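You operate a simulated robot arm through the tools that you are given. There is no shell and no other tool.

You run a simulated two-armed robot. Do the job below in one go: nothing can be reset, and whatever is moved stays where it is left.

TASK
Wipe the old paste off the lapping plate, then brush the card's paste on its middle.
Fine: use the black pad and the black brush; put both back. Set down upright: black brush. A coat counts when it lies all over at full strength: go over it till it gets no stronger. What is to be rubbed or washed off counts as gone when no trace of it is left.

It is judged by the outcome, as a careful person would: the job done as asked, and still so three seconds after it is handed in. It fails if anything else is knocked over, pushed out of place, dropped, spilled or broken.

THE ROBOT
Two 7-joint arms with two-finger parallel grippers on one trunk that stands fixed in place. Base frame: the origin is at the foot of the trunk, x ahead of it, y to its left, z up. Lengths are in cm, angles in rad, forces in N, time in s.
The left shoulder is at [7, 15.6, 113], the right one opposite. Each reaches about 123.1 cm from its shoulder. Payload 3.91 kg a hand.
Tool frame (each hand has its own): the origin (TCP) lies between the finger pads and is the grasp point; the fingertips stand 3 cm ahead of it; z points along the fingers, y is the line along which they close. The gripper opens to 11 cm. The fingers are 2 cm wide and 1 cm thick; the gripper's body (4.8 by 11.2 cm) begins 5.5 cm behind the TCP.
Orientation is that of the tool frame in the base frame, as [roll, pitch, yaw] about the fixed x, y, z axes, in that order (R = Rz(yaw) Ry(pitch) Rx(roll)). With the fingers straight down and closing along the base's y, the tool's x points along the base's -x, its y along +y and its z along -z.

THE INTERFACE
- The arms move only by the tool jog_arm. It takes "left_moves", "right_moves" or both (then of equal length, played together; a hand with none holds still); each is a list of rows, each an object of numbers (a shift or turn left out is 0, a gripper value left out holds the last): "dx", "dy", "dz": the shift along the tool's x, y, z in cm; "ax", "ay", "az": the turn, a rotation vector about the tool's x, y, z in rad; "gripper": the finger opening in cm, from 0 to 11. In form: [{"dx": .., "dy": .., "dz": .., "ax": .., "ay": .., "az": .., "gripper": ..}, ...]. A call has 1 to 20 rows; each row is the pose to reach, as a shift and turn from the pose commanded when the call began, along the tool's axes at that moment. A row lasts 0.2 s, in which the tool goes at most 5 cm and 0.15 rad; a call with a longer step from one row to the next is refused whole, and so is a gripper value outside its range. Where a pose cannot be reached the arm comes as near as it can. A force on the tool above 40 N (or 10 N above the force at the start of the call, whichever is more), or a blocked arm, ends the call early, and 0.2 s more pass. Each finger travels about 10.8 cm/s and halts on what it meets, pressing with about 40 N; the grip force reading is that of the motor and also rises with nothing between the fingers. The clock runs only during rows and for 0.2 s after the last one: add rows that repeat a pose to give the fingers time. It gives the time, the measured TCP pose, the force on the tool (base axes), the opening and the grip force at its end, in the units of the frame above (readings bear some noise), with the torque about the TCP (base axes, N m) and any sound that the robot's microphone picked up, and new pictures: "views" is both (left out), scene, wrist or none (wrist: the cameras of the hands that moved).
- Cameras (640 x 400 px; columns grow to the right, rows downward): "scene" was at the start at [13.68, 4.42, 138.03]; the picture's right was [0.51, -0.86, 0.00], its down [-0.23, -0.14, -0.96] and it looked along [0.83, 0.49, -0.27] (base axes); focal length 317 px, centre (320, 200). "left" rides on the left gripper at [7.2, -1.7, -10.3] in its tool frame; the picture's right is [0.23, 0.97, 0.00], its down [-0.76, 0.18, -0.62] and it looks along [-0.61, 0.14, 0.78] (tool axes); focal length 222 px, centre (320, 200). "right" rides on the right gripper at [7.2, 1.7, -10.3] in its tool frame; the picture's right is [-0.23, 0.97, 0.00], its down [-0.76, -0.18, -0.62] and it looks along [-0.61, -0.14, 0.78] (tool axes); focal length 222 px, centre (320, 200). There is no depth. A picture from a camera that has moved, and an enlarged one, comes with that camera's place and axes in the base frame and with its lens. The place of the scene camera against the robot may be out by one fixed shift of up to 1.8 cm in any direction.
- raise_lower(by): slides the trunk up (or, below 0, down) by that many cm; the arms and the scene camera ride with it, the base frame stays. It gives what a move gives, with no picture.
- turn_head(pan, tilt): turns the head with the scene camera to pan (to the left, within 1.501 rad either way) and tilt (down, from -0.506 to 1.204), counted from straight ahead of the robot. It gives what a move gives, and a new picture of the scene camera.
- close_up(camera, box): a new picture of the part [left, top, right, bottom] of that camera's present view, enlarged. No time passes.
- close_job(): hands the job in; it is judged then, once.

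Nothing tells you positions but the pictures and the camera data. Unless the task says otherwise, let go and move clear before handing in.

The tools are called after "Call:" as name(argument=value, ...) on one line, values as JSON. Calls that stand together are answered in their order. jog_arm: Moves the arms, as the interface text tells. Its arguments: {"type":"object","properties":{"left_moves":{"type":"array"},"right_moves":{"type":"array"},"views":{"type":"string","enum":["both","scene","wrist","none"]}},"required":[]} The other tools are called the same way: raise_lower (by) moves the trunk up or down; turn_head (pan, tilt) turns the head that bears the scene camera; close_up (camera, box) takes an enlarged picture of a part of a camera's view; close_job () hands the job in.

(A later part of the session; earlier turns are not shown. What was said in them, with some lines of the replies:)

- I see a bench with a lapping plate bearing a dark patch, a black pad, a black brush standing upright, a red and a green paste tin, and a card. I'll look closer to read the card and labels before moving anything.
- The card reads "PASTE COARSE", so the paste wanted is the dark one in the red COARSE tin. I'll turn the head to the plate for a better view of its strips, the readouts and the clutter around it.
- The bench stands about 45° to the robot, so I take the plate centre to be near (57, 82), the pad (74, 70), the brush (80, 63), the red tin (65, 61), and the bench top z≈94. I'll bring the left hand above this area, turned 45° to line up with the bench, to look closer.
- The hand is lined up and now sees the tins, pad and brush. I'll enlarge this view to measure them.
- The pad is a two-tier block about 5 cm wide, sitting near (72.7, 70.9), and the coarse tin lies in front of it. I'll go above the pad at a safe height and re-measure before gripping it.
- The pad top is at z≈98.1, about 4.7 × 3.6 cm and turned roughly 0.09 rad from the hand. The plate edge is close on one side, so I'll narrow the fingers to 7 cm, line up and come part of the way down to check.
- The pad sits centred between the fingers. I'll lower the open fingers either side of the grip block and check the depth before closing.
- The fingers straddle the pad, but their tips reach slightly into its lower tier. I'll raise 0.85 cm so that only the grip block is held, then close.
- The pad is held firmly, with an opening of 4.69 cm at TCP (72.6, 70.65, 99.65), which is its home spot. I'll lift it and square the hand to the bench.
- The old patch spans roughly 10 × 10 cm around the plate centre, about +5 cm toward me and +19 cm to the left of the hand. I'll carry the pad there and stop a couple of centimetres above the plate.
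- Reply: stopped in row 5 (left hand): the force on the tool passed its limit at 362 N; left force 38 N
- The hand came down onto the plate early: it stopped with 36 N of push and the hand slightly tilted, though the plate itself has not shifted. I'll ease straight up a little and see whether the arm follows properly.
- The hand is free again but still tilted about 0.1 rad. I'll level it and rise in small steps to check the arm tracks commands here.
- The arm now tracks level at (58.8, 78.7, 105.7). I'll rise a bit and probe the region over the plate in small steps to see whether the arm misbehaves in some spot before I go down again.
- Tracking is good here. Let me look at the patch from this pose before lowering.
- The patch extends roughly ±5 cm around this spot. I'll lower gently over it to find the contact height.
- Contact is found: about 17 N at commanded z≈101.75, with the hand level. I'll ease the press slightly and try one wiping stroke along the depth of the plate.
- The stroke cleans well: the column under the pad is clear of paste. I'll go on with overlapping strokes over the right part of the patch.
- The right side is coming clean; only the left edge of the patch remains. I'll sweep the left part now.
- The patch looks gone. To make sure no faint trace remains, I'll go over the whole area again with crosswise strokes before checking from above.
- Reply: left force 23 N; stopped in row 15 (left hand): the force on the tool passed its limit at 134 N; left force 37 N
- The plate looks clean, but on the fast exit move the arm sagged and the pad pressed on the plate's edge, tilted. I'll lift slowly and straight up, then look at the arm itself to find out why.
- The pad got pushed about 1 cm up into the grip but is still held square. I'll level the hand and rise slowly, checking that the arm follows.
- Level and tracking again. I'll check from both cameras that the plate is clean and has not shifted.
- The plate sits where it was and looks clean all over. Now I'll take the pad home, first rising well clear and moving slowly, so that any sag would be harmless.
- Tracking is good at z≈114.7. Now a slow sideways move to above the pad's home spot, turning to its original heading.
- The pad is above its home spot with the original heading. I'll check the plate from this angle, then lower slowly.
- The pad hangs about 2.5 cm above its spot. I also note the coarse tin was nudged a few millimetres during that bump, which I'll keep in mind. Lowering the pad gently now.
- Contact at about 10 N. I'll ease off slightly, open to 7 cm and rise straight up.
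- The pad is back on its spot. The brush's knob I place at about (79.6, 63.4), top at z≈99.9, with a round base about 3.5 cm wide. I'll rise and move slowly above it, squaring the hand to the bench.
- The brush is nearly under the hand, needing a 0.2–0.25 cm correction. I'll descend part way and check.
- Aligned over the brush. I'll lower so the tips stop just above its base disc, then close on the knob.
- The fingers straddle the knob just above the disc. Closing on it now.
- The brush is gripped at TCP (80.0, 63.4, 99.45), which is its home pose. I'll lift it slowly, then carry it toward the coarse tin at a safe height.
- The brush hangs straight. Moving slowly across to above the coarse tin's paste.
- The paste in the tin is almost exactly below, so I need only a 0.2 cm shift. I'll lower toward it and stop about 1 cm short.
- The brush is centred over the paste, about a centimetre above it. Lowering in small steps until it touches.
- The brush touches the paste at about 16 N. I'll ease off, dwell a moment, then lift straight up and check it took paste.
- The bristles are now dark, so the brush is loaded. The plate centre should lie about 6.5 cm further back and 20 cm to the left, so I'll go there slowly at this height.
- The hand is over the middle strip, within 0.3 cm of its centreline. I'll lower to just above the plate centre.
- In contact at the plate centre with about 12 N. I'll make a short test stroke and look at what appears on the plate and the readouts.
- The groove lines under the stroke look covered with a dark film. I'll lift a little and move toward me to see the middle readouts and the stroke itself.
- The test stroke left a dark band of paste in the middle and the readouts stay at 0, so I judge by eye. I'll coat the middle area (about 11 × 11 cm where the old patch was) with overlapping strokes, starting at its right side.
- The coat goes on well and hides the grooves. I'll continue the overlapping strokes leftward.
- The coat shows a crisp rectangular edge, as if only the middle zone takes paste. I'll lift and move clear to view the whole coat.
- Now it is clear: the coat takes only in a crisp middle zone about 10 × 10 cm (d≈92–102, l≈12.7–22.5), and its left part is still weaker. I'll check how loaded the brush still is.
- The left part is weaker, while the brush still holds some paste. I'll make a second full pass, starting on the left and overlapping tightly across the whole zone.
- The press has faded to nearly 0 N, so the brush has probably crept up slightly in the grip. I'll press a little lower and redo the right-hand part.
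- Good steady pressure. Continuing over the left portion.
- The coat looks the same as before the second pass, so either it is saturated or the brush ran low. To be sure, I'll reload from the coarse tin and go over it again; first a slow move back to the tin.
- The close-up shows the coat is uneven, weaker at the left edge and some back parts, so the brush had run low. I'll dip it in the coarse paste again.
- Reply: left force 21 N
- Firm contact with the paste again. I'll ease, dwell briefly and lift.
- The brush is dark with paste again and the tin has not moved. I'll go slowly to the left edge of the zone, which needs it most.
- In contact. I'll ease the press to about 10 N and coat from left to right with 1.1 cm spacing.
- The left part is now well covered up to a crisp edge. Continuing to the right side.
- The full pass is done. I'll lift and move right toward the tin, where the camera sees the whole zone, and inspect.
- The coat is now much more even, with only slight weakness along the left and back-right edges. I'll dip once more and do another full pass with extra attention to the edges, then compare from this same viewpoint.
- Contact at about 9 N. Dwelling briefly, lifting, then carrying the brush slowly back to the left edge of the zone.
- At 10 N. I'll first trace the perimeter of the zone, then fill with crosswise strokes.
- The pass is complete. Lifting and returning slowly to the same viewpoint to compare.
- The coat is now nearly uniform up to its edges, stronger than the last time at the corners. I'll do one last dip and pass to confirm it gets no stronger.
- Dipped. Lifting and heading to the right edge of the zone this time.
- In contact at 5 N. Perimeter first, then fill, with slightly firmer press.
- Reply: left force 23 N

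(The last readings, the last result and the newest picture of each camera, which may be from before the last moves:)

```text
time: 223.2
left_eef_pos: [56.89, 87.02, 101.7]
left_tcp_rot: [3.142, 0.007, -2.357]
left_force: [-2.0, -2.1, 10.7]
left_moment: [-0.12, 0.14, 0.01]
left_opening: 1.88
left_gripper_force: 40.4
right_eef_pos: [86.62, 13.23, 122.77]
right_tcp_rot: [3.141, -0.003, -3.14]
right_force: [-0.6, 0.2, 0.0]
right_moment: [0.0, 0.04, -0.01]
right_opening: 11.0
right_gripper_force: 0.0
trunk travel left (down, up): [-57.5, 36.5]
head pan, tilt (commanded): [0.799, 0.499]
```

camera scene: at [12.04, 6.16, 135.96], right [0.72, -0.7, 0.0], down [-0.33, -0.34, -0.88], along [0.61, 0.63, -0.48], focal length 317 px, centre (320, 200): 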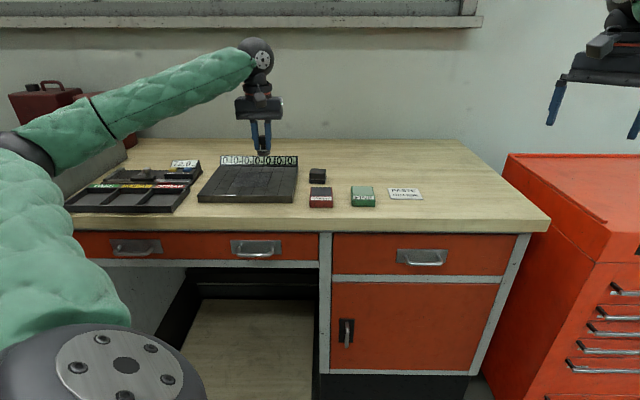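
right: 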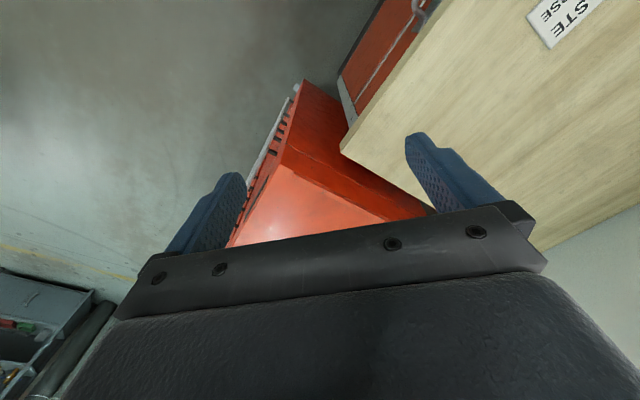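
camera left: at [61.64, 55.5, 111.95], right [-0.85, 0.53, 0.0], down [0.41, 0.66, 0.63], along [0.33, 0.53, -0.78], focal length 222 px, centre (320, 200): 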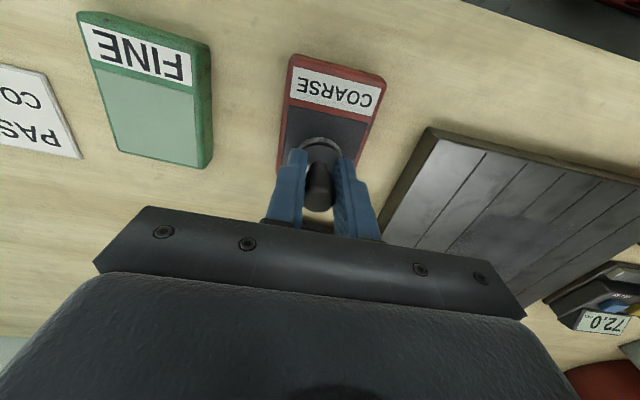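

Call:
jog_arm(left_moves=[{"dz": -0.5}, {"dz": -1.5}, {"dz": -2.8}, {"dz": -4}, {"dz": -5.2}, {"dz": -6.4}, {"dz": -7.6}, {"dz": -8.8}, {"dz": -10}, {"dz": -10}], views="none")

Call:
jog_arm(left_moves=[{"dx": 0.5, "dy": -1.1}, {"dx": 1, "dy": -2.2}, {"dx": 1.5, "dy": -3.3}, {"dx": 2, "dy": -4.4}, {"dx": 2.5, "dy": -5.5}, {"dx": 3, "dy": -6.6}, {"dx": 3.5, "dy": -7.7}, {"dx": 4, "dy": -8.8}, {"dx": 4.5, "dy": -9.9}, {"dx": 5, "dy": -11}, {"dx": 5.5, "dy": -12.1}, {"dx": 6, "dy": -13.2}, {"dx": 6.5, "dy": -14.3}, {"dx": 7, "dy": -15.4}, {"dx": 7.5, "dy": -16.5}, {"dx": 8, "dy": -17.6}, {"dx": 8.5, "dy": -18.7}, {"dx": 9, "dy": -19.8}, {"dx": 9.55, "dy": -20.6}, {"dx": 9.55, "dy": -20.6}], views="both")

Call:
close_up(camera="left", box=[300, 60, 560, 220])

Call:
close_up(camera="scene", box=[220, 165, 285, 205])

Call:
close_up(camera="left", box=[380, 120, 510, 220])

```text
time: 225.4
left_eef_pos: [56.99, 87.1, 111.56]
left_tcp_rot: [-3.141, 0.005, -2.356]
left_force: [-0.2, 0.1, -1.2]
left_moment: [-0.03, 0.0, 0.0]
left_opening: 1.86
left_gripper_force: 39.9
right_eef_pos: [86.66, 13.41, 122.83]
right_tcp_rot: [-3.141, 0.0, -3.14]
right_force: [0.0, 0.6, -0.1]
right_moment: [0.03, 0.02, -0.02]
right_opening: 11.0
right_gripper_force: 0.0
trunk travel left (down, up): [-57.5, 36.5]
head pan, tilt (commanded): [0.799, 0.499]
```

```text
time: 229.6
left_eef_pos: [64.76, 65.79, 111.56]
left_tcp_rot: [-3.14, 0.003, -2.355]
left_force: [0.2, 0.4, -1.1]
left_moment: [0.0, -0.01, -0.01]
left_opening: 1.86
left_gripper_force: 40.1
right_eef_pos: [86.68, 13.39, 122.61]
right_tcp_rot: [-3.141, -0.003, -3.141]
right_force: [0.4, -0.4, -0.3]
right_moment: [-0.01, -0.02, 0.02]
right_opening: 10.97
right_gripper_force: 0.0
trunk travel left (down, up): [-57.5, 36.5]
head pan, tilt (commanded): [0.799, 0.499]
camera scene: at [12.02, 6.17, 135.96], right [0.72, -0.7, 0.0], down [-0.33, -0.34, -0.88], along [0.61, 0.63, -0.48], focal length 317 px, centre (320, 200)
camera left: at [60.85, 59.51, 121.75], right [-0.85, 0.53, 0.0], down [0.41, 0.66, 0.63], along [0.33, 0.53, -0.78], focal length 222 px, centre (320, 200)
```

scene: 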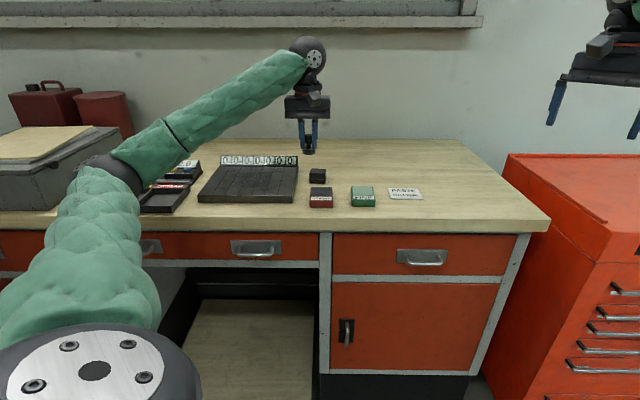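
left: 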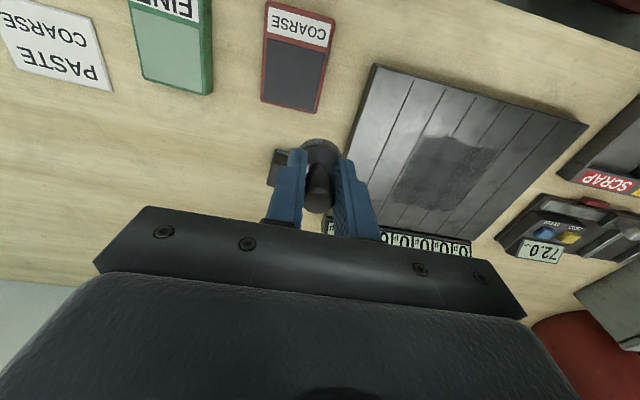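

```text
2.46 times, centred on (430, 140) of left
camera zoom: at [60.85, 59.51, 121.75], right [-0.85, 0.53, 0.0], down [0.41, 0.66, 0.63], along [0.33, 0.53, -0.78], focal length 547 px, centre (49, 348)
```

zoom: 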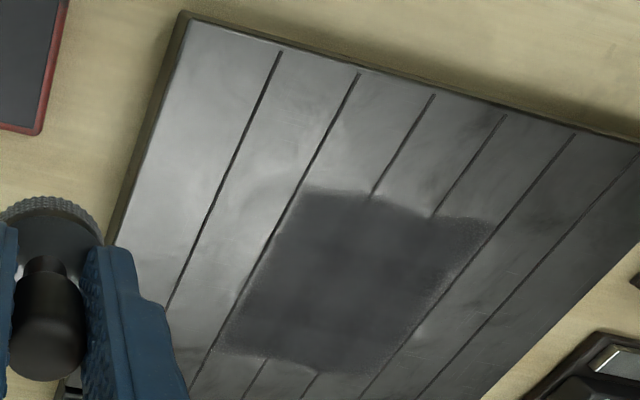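

```text
9.85 times, centred on (252, 185) of scene
camera zoom: at [12.02, 6.17, 135.96], right [0.72, -0.7, 0.0], down [-0.33, -0.34, -0.88], along [0.61, 0.63, -0.48], focal length 3121 px, centre (985, 348)
```

zoom: 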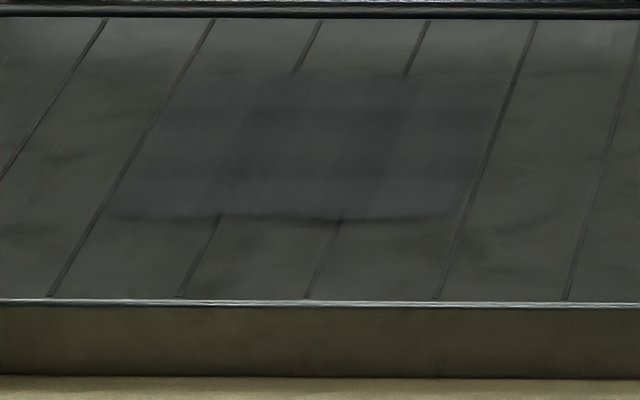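

```text
4.00 times, centred on (445, 170) of left
camera zoom: at [60.85, 59.51, 121.75], right [-0.85, 0.53, 0.0], down [0.41, 0.66, 0.63], along [0.33, 0.53, -0.78], focal length 888 px, centre (-180, 320)
```

zoom: 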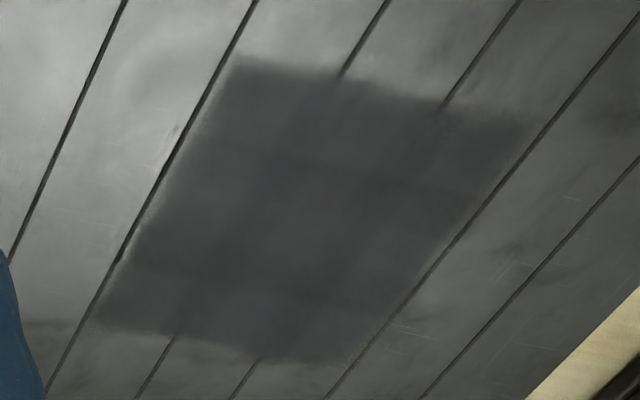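

The coat is the same as after the previous pass, so it is at full strength all over. Now I'll carry the brush slowly back above its home spot at (80.0, 63.4).

Call:
jog_arm(left_moves=[{"dx": -0.7, "dy": -0.95}, {"dx": -1.4, "dy": -1.9}, {"dx": -2.1, "dy": -2.85}, {"dx": -2.8, "dy": -3.8}, {"dx": -3.5, "dy": -4.75}, {"dx": -4.2, "dy": -5.7}, {"dx": -4.9, "dy": -6.65}, {"dx": -5.6, "dy": -7.6}, {"dx": -6.3, "dy": -8.55}, {"dx": -7, "dy": -9.5}, {"dx": -7.7, "dy": -10.45}, {"dx": -8.4, "dy": -11.4}, {"dx": -9.08, "dy": -12.45}, {"dx": -9.08, "dy": -12.45}], views="both")

Call:
close_up(camera="scene", box=[300, 100, 400, 200])

```text
time: 232.6
left_eef_pos: [80.07, 63.5, 111.49]
left_tcp_rot: [-3.138, 0.001, -2.354]
left_force: [0.0, -1.0, -0.3]
left_moment: [-0.02, -0.02, 0.0]
left_opening: 1.87
left_gripper_force: 39.8
right_eef_pos: [86.67, 13.43, 122.68]
right_tcp_rot: [-3.139, -0.003, -3.141]
right_force: [-1.1, -0.7, 0.1]
right_moment: [0.02, 0.02, -0.04]
right_opening: 11.01
right_gripper_force: 0.0
trunk travel left (down, up): [-57.5, 36.5]
head pan, tilt (commanded): [0.799, 0.499]
camera scene: at [11.99, 6.18, 135.96], right [0.72, -0.7, 0.0], down [-0.33, -0.34, -0.88], along [0.61, 0.63, -0.48], focal length 317 px, centre (320, 200)
camera left: at [76.09, 57.15, 121.75], right [-0.85, 0.53, 0.0], down [0.41, 0.66, 0.63], along [0.33, 0.53, -0.78], focal length 222 px, centre (320, 200)
```

scene: 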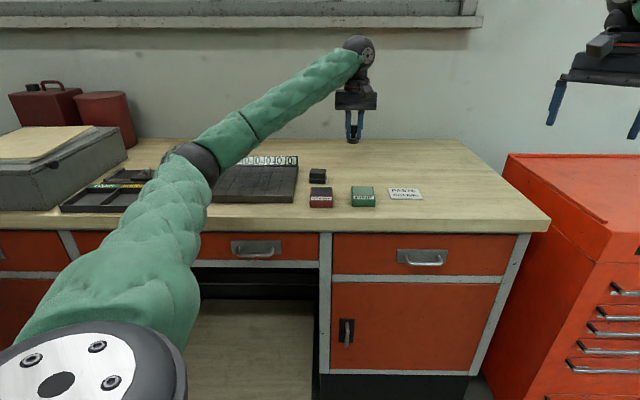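
left: 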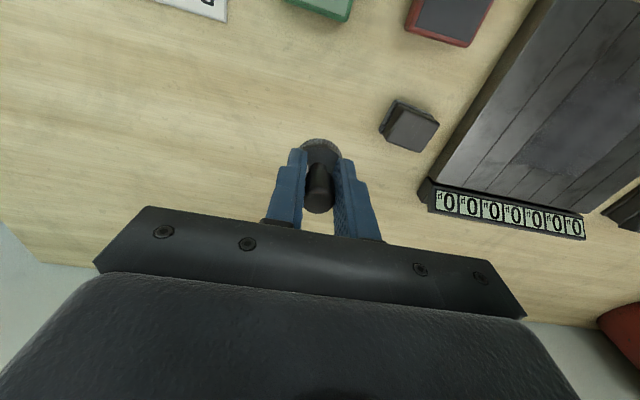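

```text
4.00 times, centred on (350, 150) of scene
camera zoom: at [11.99, 6.18, 135.96], right [0.72, -0.7, 0.0], down [-0.33, -0.34, -0.88], along [0.61, 0.63, -0.48], focal length 1268 px, centre (200, 400)
```

zoom: 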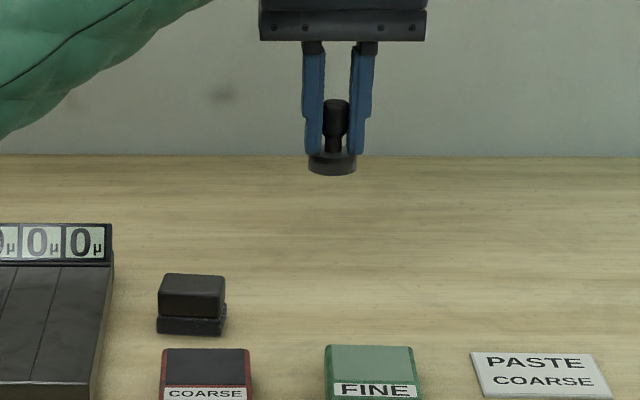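

Call:
close_up(camera="left", box=[270, 110, 370, 220])

Call:
close_up(camera="scene", box=[330, 105, 380, 150])

```text
3.64 times, centred on (320, 165) of left
camera zoom: at [76.09, 57.15, 121.75], right [-0.85, 0.53, 0.0], down [0.41, 0.66, 0.63], along [0.33, 0.53, -0.78], focal length 808 px, centre (320, 327)
```

zoom: 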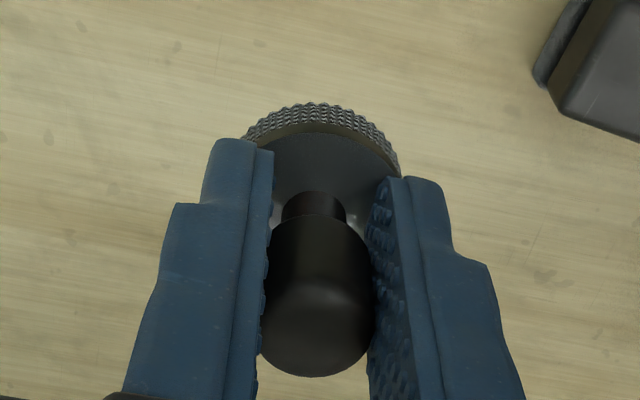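

```text
8.89 times, centred on (355, 128) of scene
camera zoom: at [11.99, 6.18, 135.96], right [0.72, -0.7, 0.0], down [-0.33, -0.34, -0.88], along [0.61, 0.63, -0.48], focal length 2817 px, centre (9, 844)
```

zoom: 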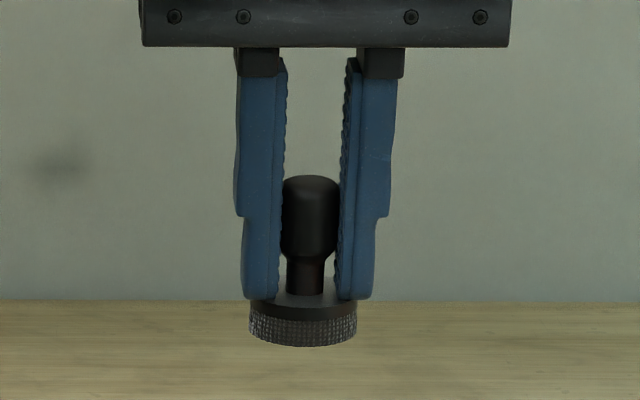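

The brush hangs upright, though it has slid about 0.4 cm back and 0.3 cm up within the grip; I'll compensate for that. Lowering toward its home spot.

Call:
jog_arm(left_moves=[{"dx": 0.2, "dz": 1.3}, {"dx": 0.4, "dz": 2.6}, {"dx": 0.4, "dz": 3.9}, {"dx": 0.4, "dz": 5.2}, {"dx": 0.4, "dz": 6.5}, {"dx": 0.4, "dz": 7.8}, {"dx": 0.4, "dz": 9.1}, {"dx": 0.4, "dz": 10.2}, {"dx": 0.4, "dz": 11}, {"dx": 0.4, "dz": 11.6}, {"dx": 0.4, "dz": 11.6}], views="both")

Call:
close_up(camera="scene", box=[310, 130, 390, 190])

```text
time: 235.0
left_eef_pos: [79.81, 63.26, 100.09]
left_tcp_rot: [-3.141, 0.003, -2.356]
left_force: [0.1, -0.4, -0.5]
left_moment: [-0.01, -0.02, -0.03]
left_opening: 1.86
left_gripper_force: 40.0
right_eef_pos: [86.7, 13.28, 122.76]
right_tcp_rot: [-3.14, -0.003, -3.141]
right_force: [-0.2, 0.2, 0.5]
right_moment: [-0.01, 0.03, 0.0]
right_opening: 11.01
right_gripper_force: 0.0
trunk travel left (down, up): [-57.5, 36.5]
head pan, tilt (commanded): [0.799, 0.499]
camera scene: at [12.02, 6.14, 135.96], right [0.72, -0.7, 0.0], down [-0.33, -0.34, -0.88], along [0.61, 0.63, -0.48], focal length 317 px, centre (320, 200)
camera left: at [75.85, 56.85, 110.21], right [-0.85, 0.53, 0.0], down [0.41, 0.66, 0.63], along [0.33, 0.53, -0.78], focal length 222 px, centre (320, 200)
```

scene: 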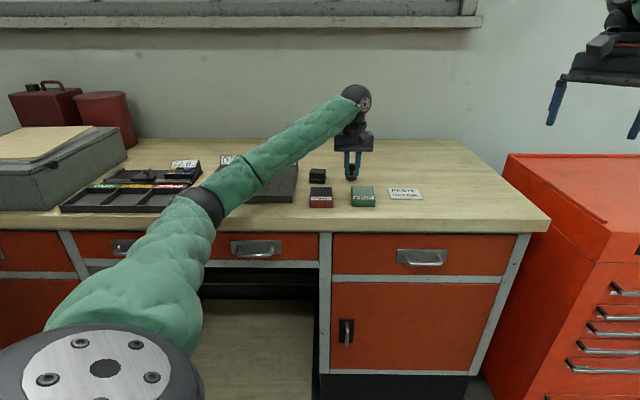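
left: 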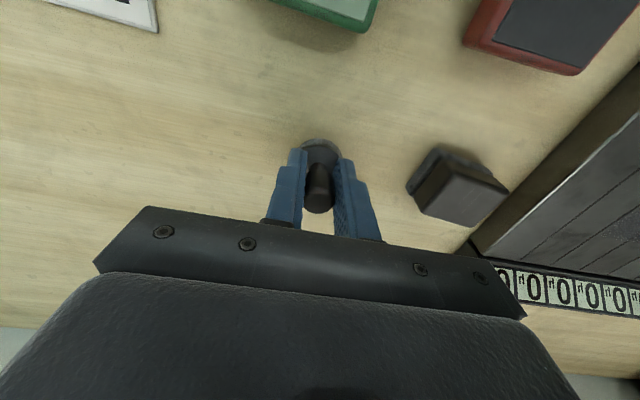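

```text
6.67 times, centred on (350, 160) of scene
camera zoom: at [12.02, 6.14, 135.96], right [0.72, -0.7, 0.0], down [-0.33, -0.34, -0.88], along [0.61, 0.63, -0.48], focal length 2113 px, centre (120, 467)
```

zoom: 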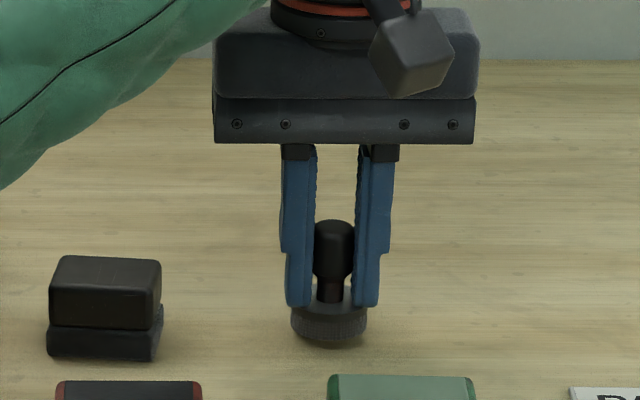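

About 0.7 cm to go and well lined up with its original spot. Lowering gently to contact.

Call:
jog_arm(left_moves=[{"dz": 0.2}, {"dz": 0.4}, {"dz": 0.55}, {"dz": 0.55}], views="none")

```text
time: 236.0
left_eef_pos: [79.75, 63.13, 99.44]
left_tcp_rot: [3.141, 0.003, -2.357]
left_force: [0.0, -0.4, -0.3]
left_moment: [0.04, 0.01, 0.0]
left_opening: 1.87
left_gripper_force: 40.0
right_eef_pos: [86.67, 13.3, 122.71]
right_tcp_rot: [-3.14, -0.004, -3.141]
right_force: [0.8, -1.3, 0.2]
right_moment: [0.03, -0.02, 0.0]
right_opening: 10.99
right_gripper_force: 0.1
trunk travel left (down, up): [-57.5, 36.5]
head pan, tilt (commanded): [0.799, 0.499]
```

Call:
jog_arm(left_moves=[{"dz": 0.1}, {"dz": 0.2}, {"dz": 0.2}], views="none")

```text
time: 236.8
left_eef_pos: [79.86, 63.28, 99.2]
left_tcp_rot: [-3.14, 0.005, -2.353]
left_force: [1.7, 1.5, 6.0]
left_moment: [0.06, -0.01, -0.04]
left_opening: 1.84
left_gripper_force: 40.1
right_eef_pos: [86.71, 13.36, 122.77]
right_tcp_rot: [-3.139, -0.003, -3.14]
right_force: [0.3, -0.2, -0.5]
right_moment: [0.03, 0.02, -0.03]
right_opening: 10.98
right_gripper_force: 0.0
trunk travel left (down, up): [-57.5, 36.5]
head pan, tilt (commanded): [0.799, 0.499]
```

Standing on the bench at 6 N. I'll open the fingers gently and rise straight up.

Call:
jog_arm(left_moves=[{"dz": -0.05}, {"dz": -0.05, "gripper": 2.4}, {"dz": -0.05, "gripper": 3.5}, {"dz": -0.05, "gripper": 4.6}, {"dz": -0.05, "gripper": 4.6}, {"dz": -1, "gripper": 4.6}, {"dz": -2.2, "gripper": 4.6}, {"dz": -3.4, "gripper": 4.6}, {"dz": -4.6, "gripper": 4.6}, {"dz": -6, "gripper": 4.6}, {"dz": -7.5, "gripper": 4.6}, {"dz": -9, "gripper": 4.6}, {"dz": -10.5, "gripper": 4.6}, {"dz": -12, "gripper": 4.6}, {"dz": -12, "gripper": 4.6}], views="both")

Call:
close_up(camera="scene", box=[310, 130, 390, 190])

Call:
close_up(camera="scene", box=[270, 130, 440, 220])

```text
time: 240.0
left_eef_pos: [79.82, 63.13, 111.11]
left_tcp_rot: [3.14, 0.003, -2.357]
left_force: [0.6, -0.3, -0.3]
left_moment: [0.0, -0.01, -0.02]
left_opening: 4.59
left_gripper_force: 0.0
right_eef_pos: [86.75, 13.33, 122.68]
right_tcp_rot: [-3.14, -0.004, -3.14]
right_force: [-0.2, 0.4, -0.1]
right_moment: [0.03, 0.01, -0.03]
right_opening: 11.02
right_gripper_force: 0.1
trunk travel left (down, up): [-57.5, 36.5]
head pan, tilt (commanded): [0.799, 0.499]
camera scene: at [12.06, 6.17, 135.95], right [0.72, -0.7, 0.0], down [-0.33, -0.34, -0.88], along [0.61, 0.63, -0.48], focal length 317 px, centre (320, 200)
camera left: at [75.86, 56.84, 121.35], right [-0.85, 0.53, 0.0], down [0.41, 0.66, 0.63], along [0.33, 0.53, -0.78], focal length 222 px, centre (320, 200)
```

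scene: 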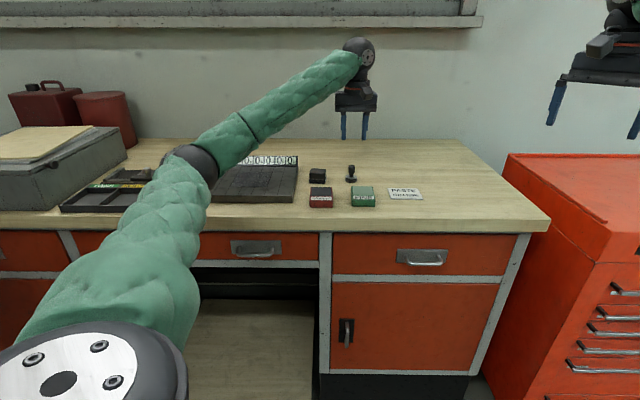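
left: 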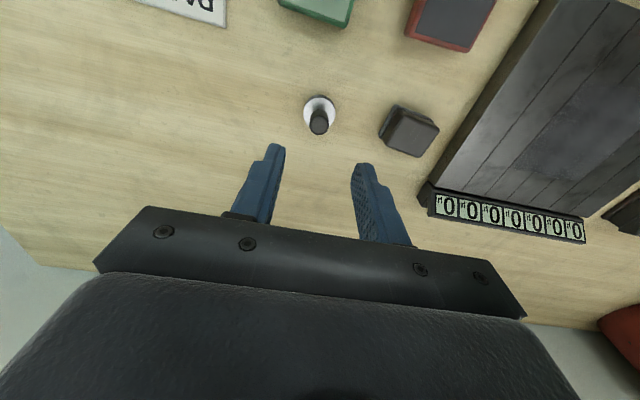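

```text
6.67 times, centred on (350, 160) of scene
camera zoom: at [12.06, 6.17, 135.95], right [0.72, -0.7, 0.0], down [-0.33, -0.34, -0.88], along [0.61, 0.63, -0.48], focal length 2113 px, centre (120, 467)
```

zoom: 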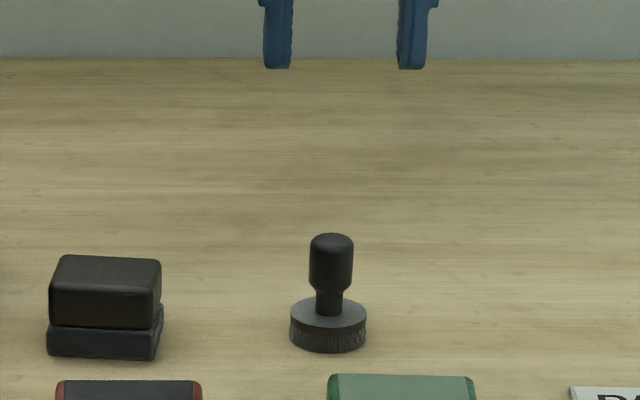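

```text
3.76 times, centred on (355, 175) of scene
camera zoom: at [12.06, 6.17, 135.95], right [0.72, -0.7, 0.0], down [-0.33, -0.34, -0.88], along [0.61, 0.63, -0.48], focal length 1193 px, centre (188, 294)
```

zoom: 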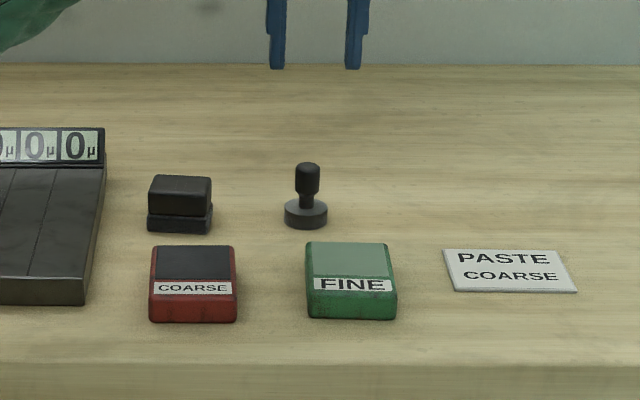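

The brush stands upright on its spot and the pad is home. I'll rise further clear and make a final check of the plate and everything around it.

Call:
jog_arm(left_moves=[{"dz": -1.2}, {"dz": -2.4}, {"dz": -3.6}, {"dz": -4.8}, {"dz": -6}, {"dz": -7.2}, {"dz": -8.4}, {"dz": -8.4}], views="both")

Call:
close_up(camera="scene", box=[190, 145, 310, 210])

Call:
close_up(camera="left", box=[360, 0, 640, 180])

Call:
close_up(camera="scene", box=[0, 120, 240, 230])

```text
time: 241.8
left_eef_pos: [79.76, 63.17, 119.57]
left_tcp_rot: [-3.14, 0.003, -2.356]
left_force: [0.0, -0.1, -0.9]
left_moment: [0.02, 0.0, 0.04]
left_opening: 4.6
left_gripper_force: 0.1
right_eef_pos: [86.68, 13.39, 122.84]
right_tcp_rot: [-3.141, -0.003, -3.139]
right_force: [0.5, 0.7, -0.1]
right_moment: [0.01, -0.02, -0.02]
right_opening: 10.98
right_gripper_force: 0.0
trunk travel left (down, up): [-57.5, 36.5]
head pan, tilt (commanded): [0.799, 0.499]
camera scene: at [12.05, 6.18, 135.95], right [0.72, -0.7, 0.0], down [-0.33, -0.34, -0.88], along [0.61, 0.63, -0.48], focal length 317 px, centre (320, 200)
camera left: at [75.75, 56.83, 129.83], right [-0.85, 0.53, 0.0], down [0.41, 0.66, 0.63], along [0.33, 0.53, -0.78], focal length 222 px, centre (320, 200)
```

scene: 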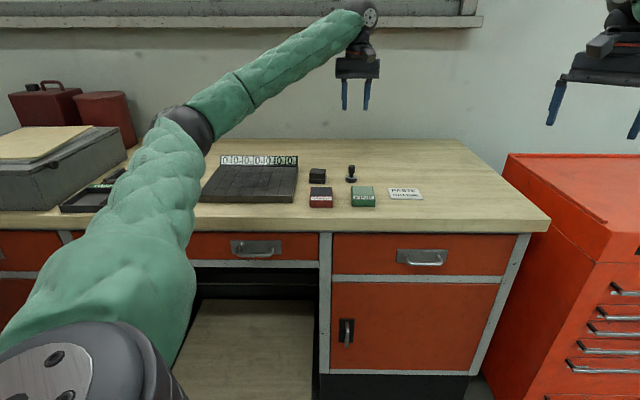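
left: 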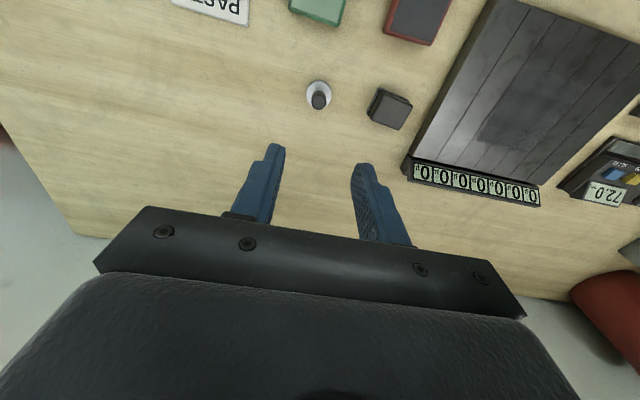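

```text
5.33 times, centred on (250, 178) of scene
camera zoom: at [12.05, 6.18, 135.95], right [0.72, -0.7, 0.0], down [-0.33, -0.34, -0.88], along [0.61, 0.63, -0.48], focal length 1690 px, centre (693, 320)
```

zoom: 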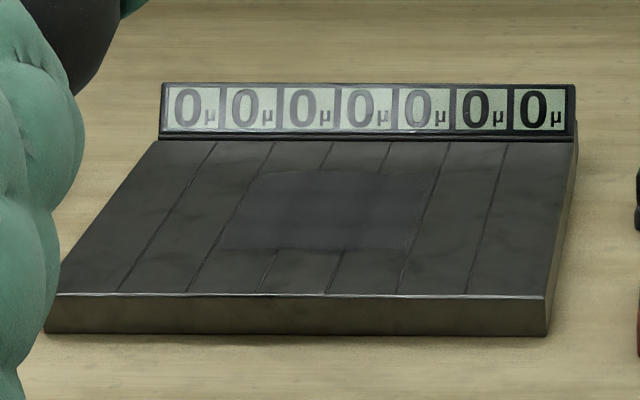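

```text
2.22 times, centred on (500, 90) of left
camera zoom: at [75.75, 56.83, 129.83], right [-0.85, 0.53, 0.0], down [0.41, 0.66, 0.63], along [0.33, 0.53, -0.78], focal length 494 px, centre (-80, 444)
```

zoom: 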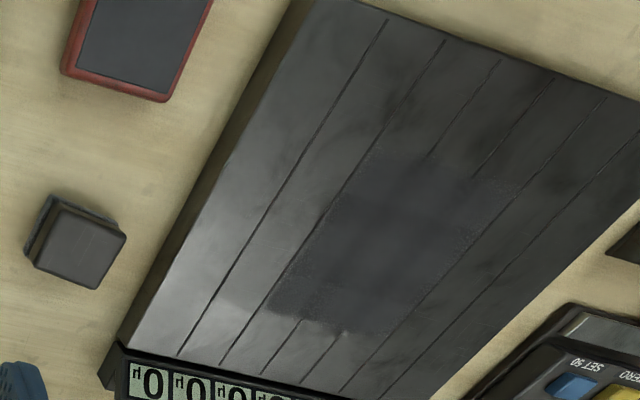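

```text
2.67 times, centred on (120, 175) of scene
camera zoom: at [12.05, 6.18, 135.95], right [0.72, -0.7, 0.0], down [-0.33, -0.34, -0.88], along [0.61, 0.63, -0.48], focal length 845 px, centre (853, 267)
```

zoom: 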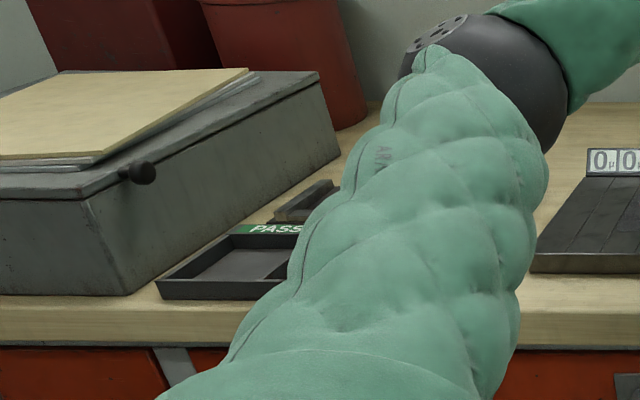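

Everything is in place. I want a closer look at the back edge of the coat, where I see a small irregularity that could be a trace of the old paste.

Call:
close_up(camera="left", box=[460, 110, 560, 170])

Call:
close_up(camera="scene", box=[225, 165, 285, 200])

Call:
close_up(camera="left", box=[460, 40, 620, 150])

```text
6.40 times, centred on (510, 140) of left
camera zoom: at [75.75, 56.83, 129.83], right [-0.85, 0.53, 0.0], down [0.41, 0.66, 0.63], along [0.33, 0.53, -0.78], focal length 1422 px, centre (-896, 584)
```

zoom: 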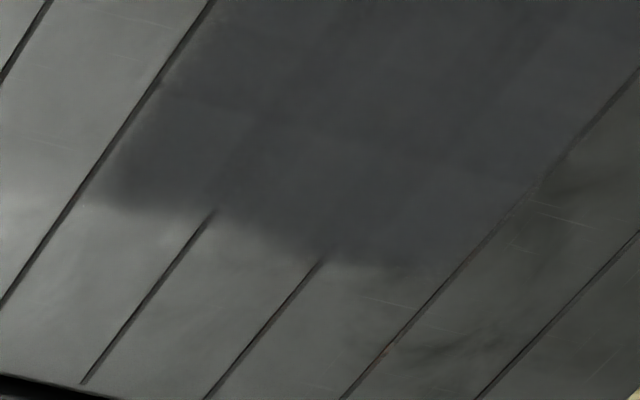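

```text
10.67 times, centred on (255, 182) of scene
camera zoom: at [12.05, 6.18, 135.95], right [0.72, -0.7, 0.0], down [-0.33, -0.34, -0.88], along [0.61, 0.63, -0.48], focal length 3381 px, centre (1013, 387)
```

zoom: 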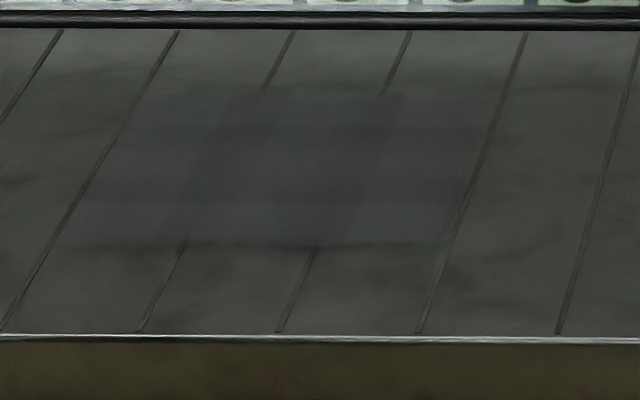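

```text
3.64 times, centred on (540, 95) of left
camera zoom: at [75.75, 56.83, 129.83], right [-0.85, 0.53, 0.0], down [0.41, 0.66, 0.63], along [0.33, 0.53, -0.78], focal length 808 px, centre (-480, 582)
```

zoom: 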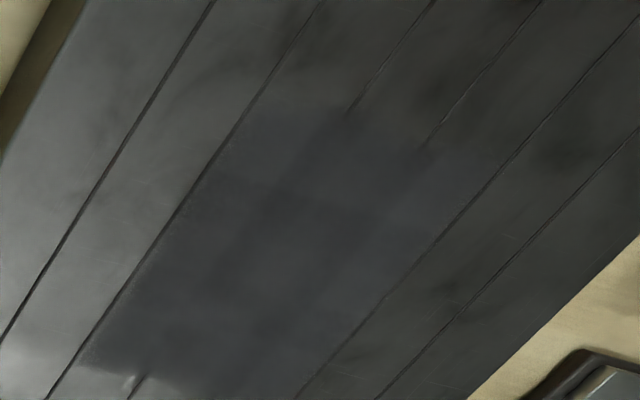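

The old paste is gone, the coarse coat lies evenly over the plate's middle, and the pad and the upright brush are back in their places with the hand well clear. One flaw: the coarse tin sits about 0.3 cm off its original spot after the earlier bump. I'm handing in now.

Call:
close_job()

```text
The job is handed in.
```

I wiped the old paste off the lapping plate and brushed the coarse paste, which the card calls for, over its middle. I've handed the job in, but no result has come back yet.

- **Old paste:** I wiped the whole patch twice with the black pad, in crossing strokes. I saw no trace of it afterwards.
- **New coat:** it covers a middle area of about 10 × 10 cm. I reloaded the black brush three times during coating, and the last full pass made it no stronger, so I took it as full strength.
- **Pad and brush:** both are back where they started, and the brush is standing upright.

Two things went wrong along the way:

- **Hard contact with the plate:** the arm sagged twice on fast moves and pushed the pad into the plate, peaking at about 360 N and 130 N. The plate did not shift and I saw no damage. After that I kept to slow moves.
- **Coarse tin nudged:** the second bump moved the red coarse tin about 0.3 cm and turned it slightly. I left it there rather than risk moving it more.

I saw nothing else moved, and nothing was knocked over or spilled. At the end my arm hid part of the tray and gauge to the left of the plate, but both looked unchanged in earlier views.
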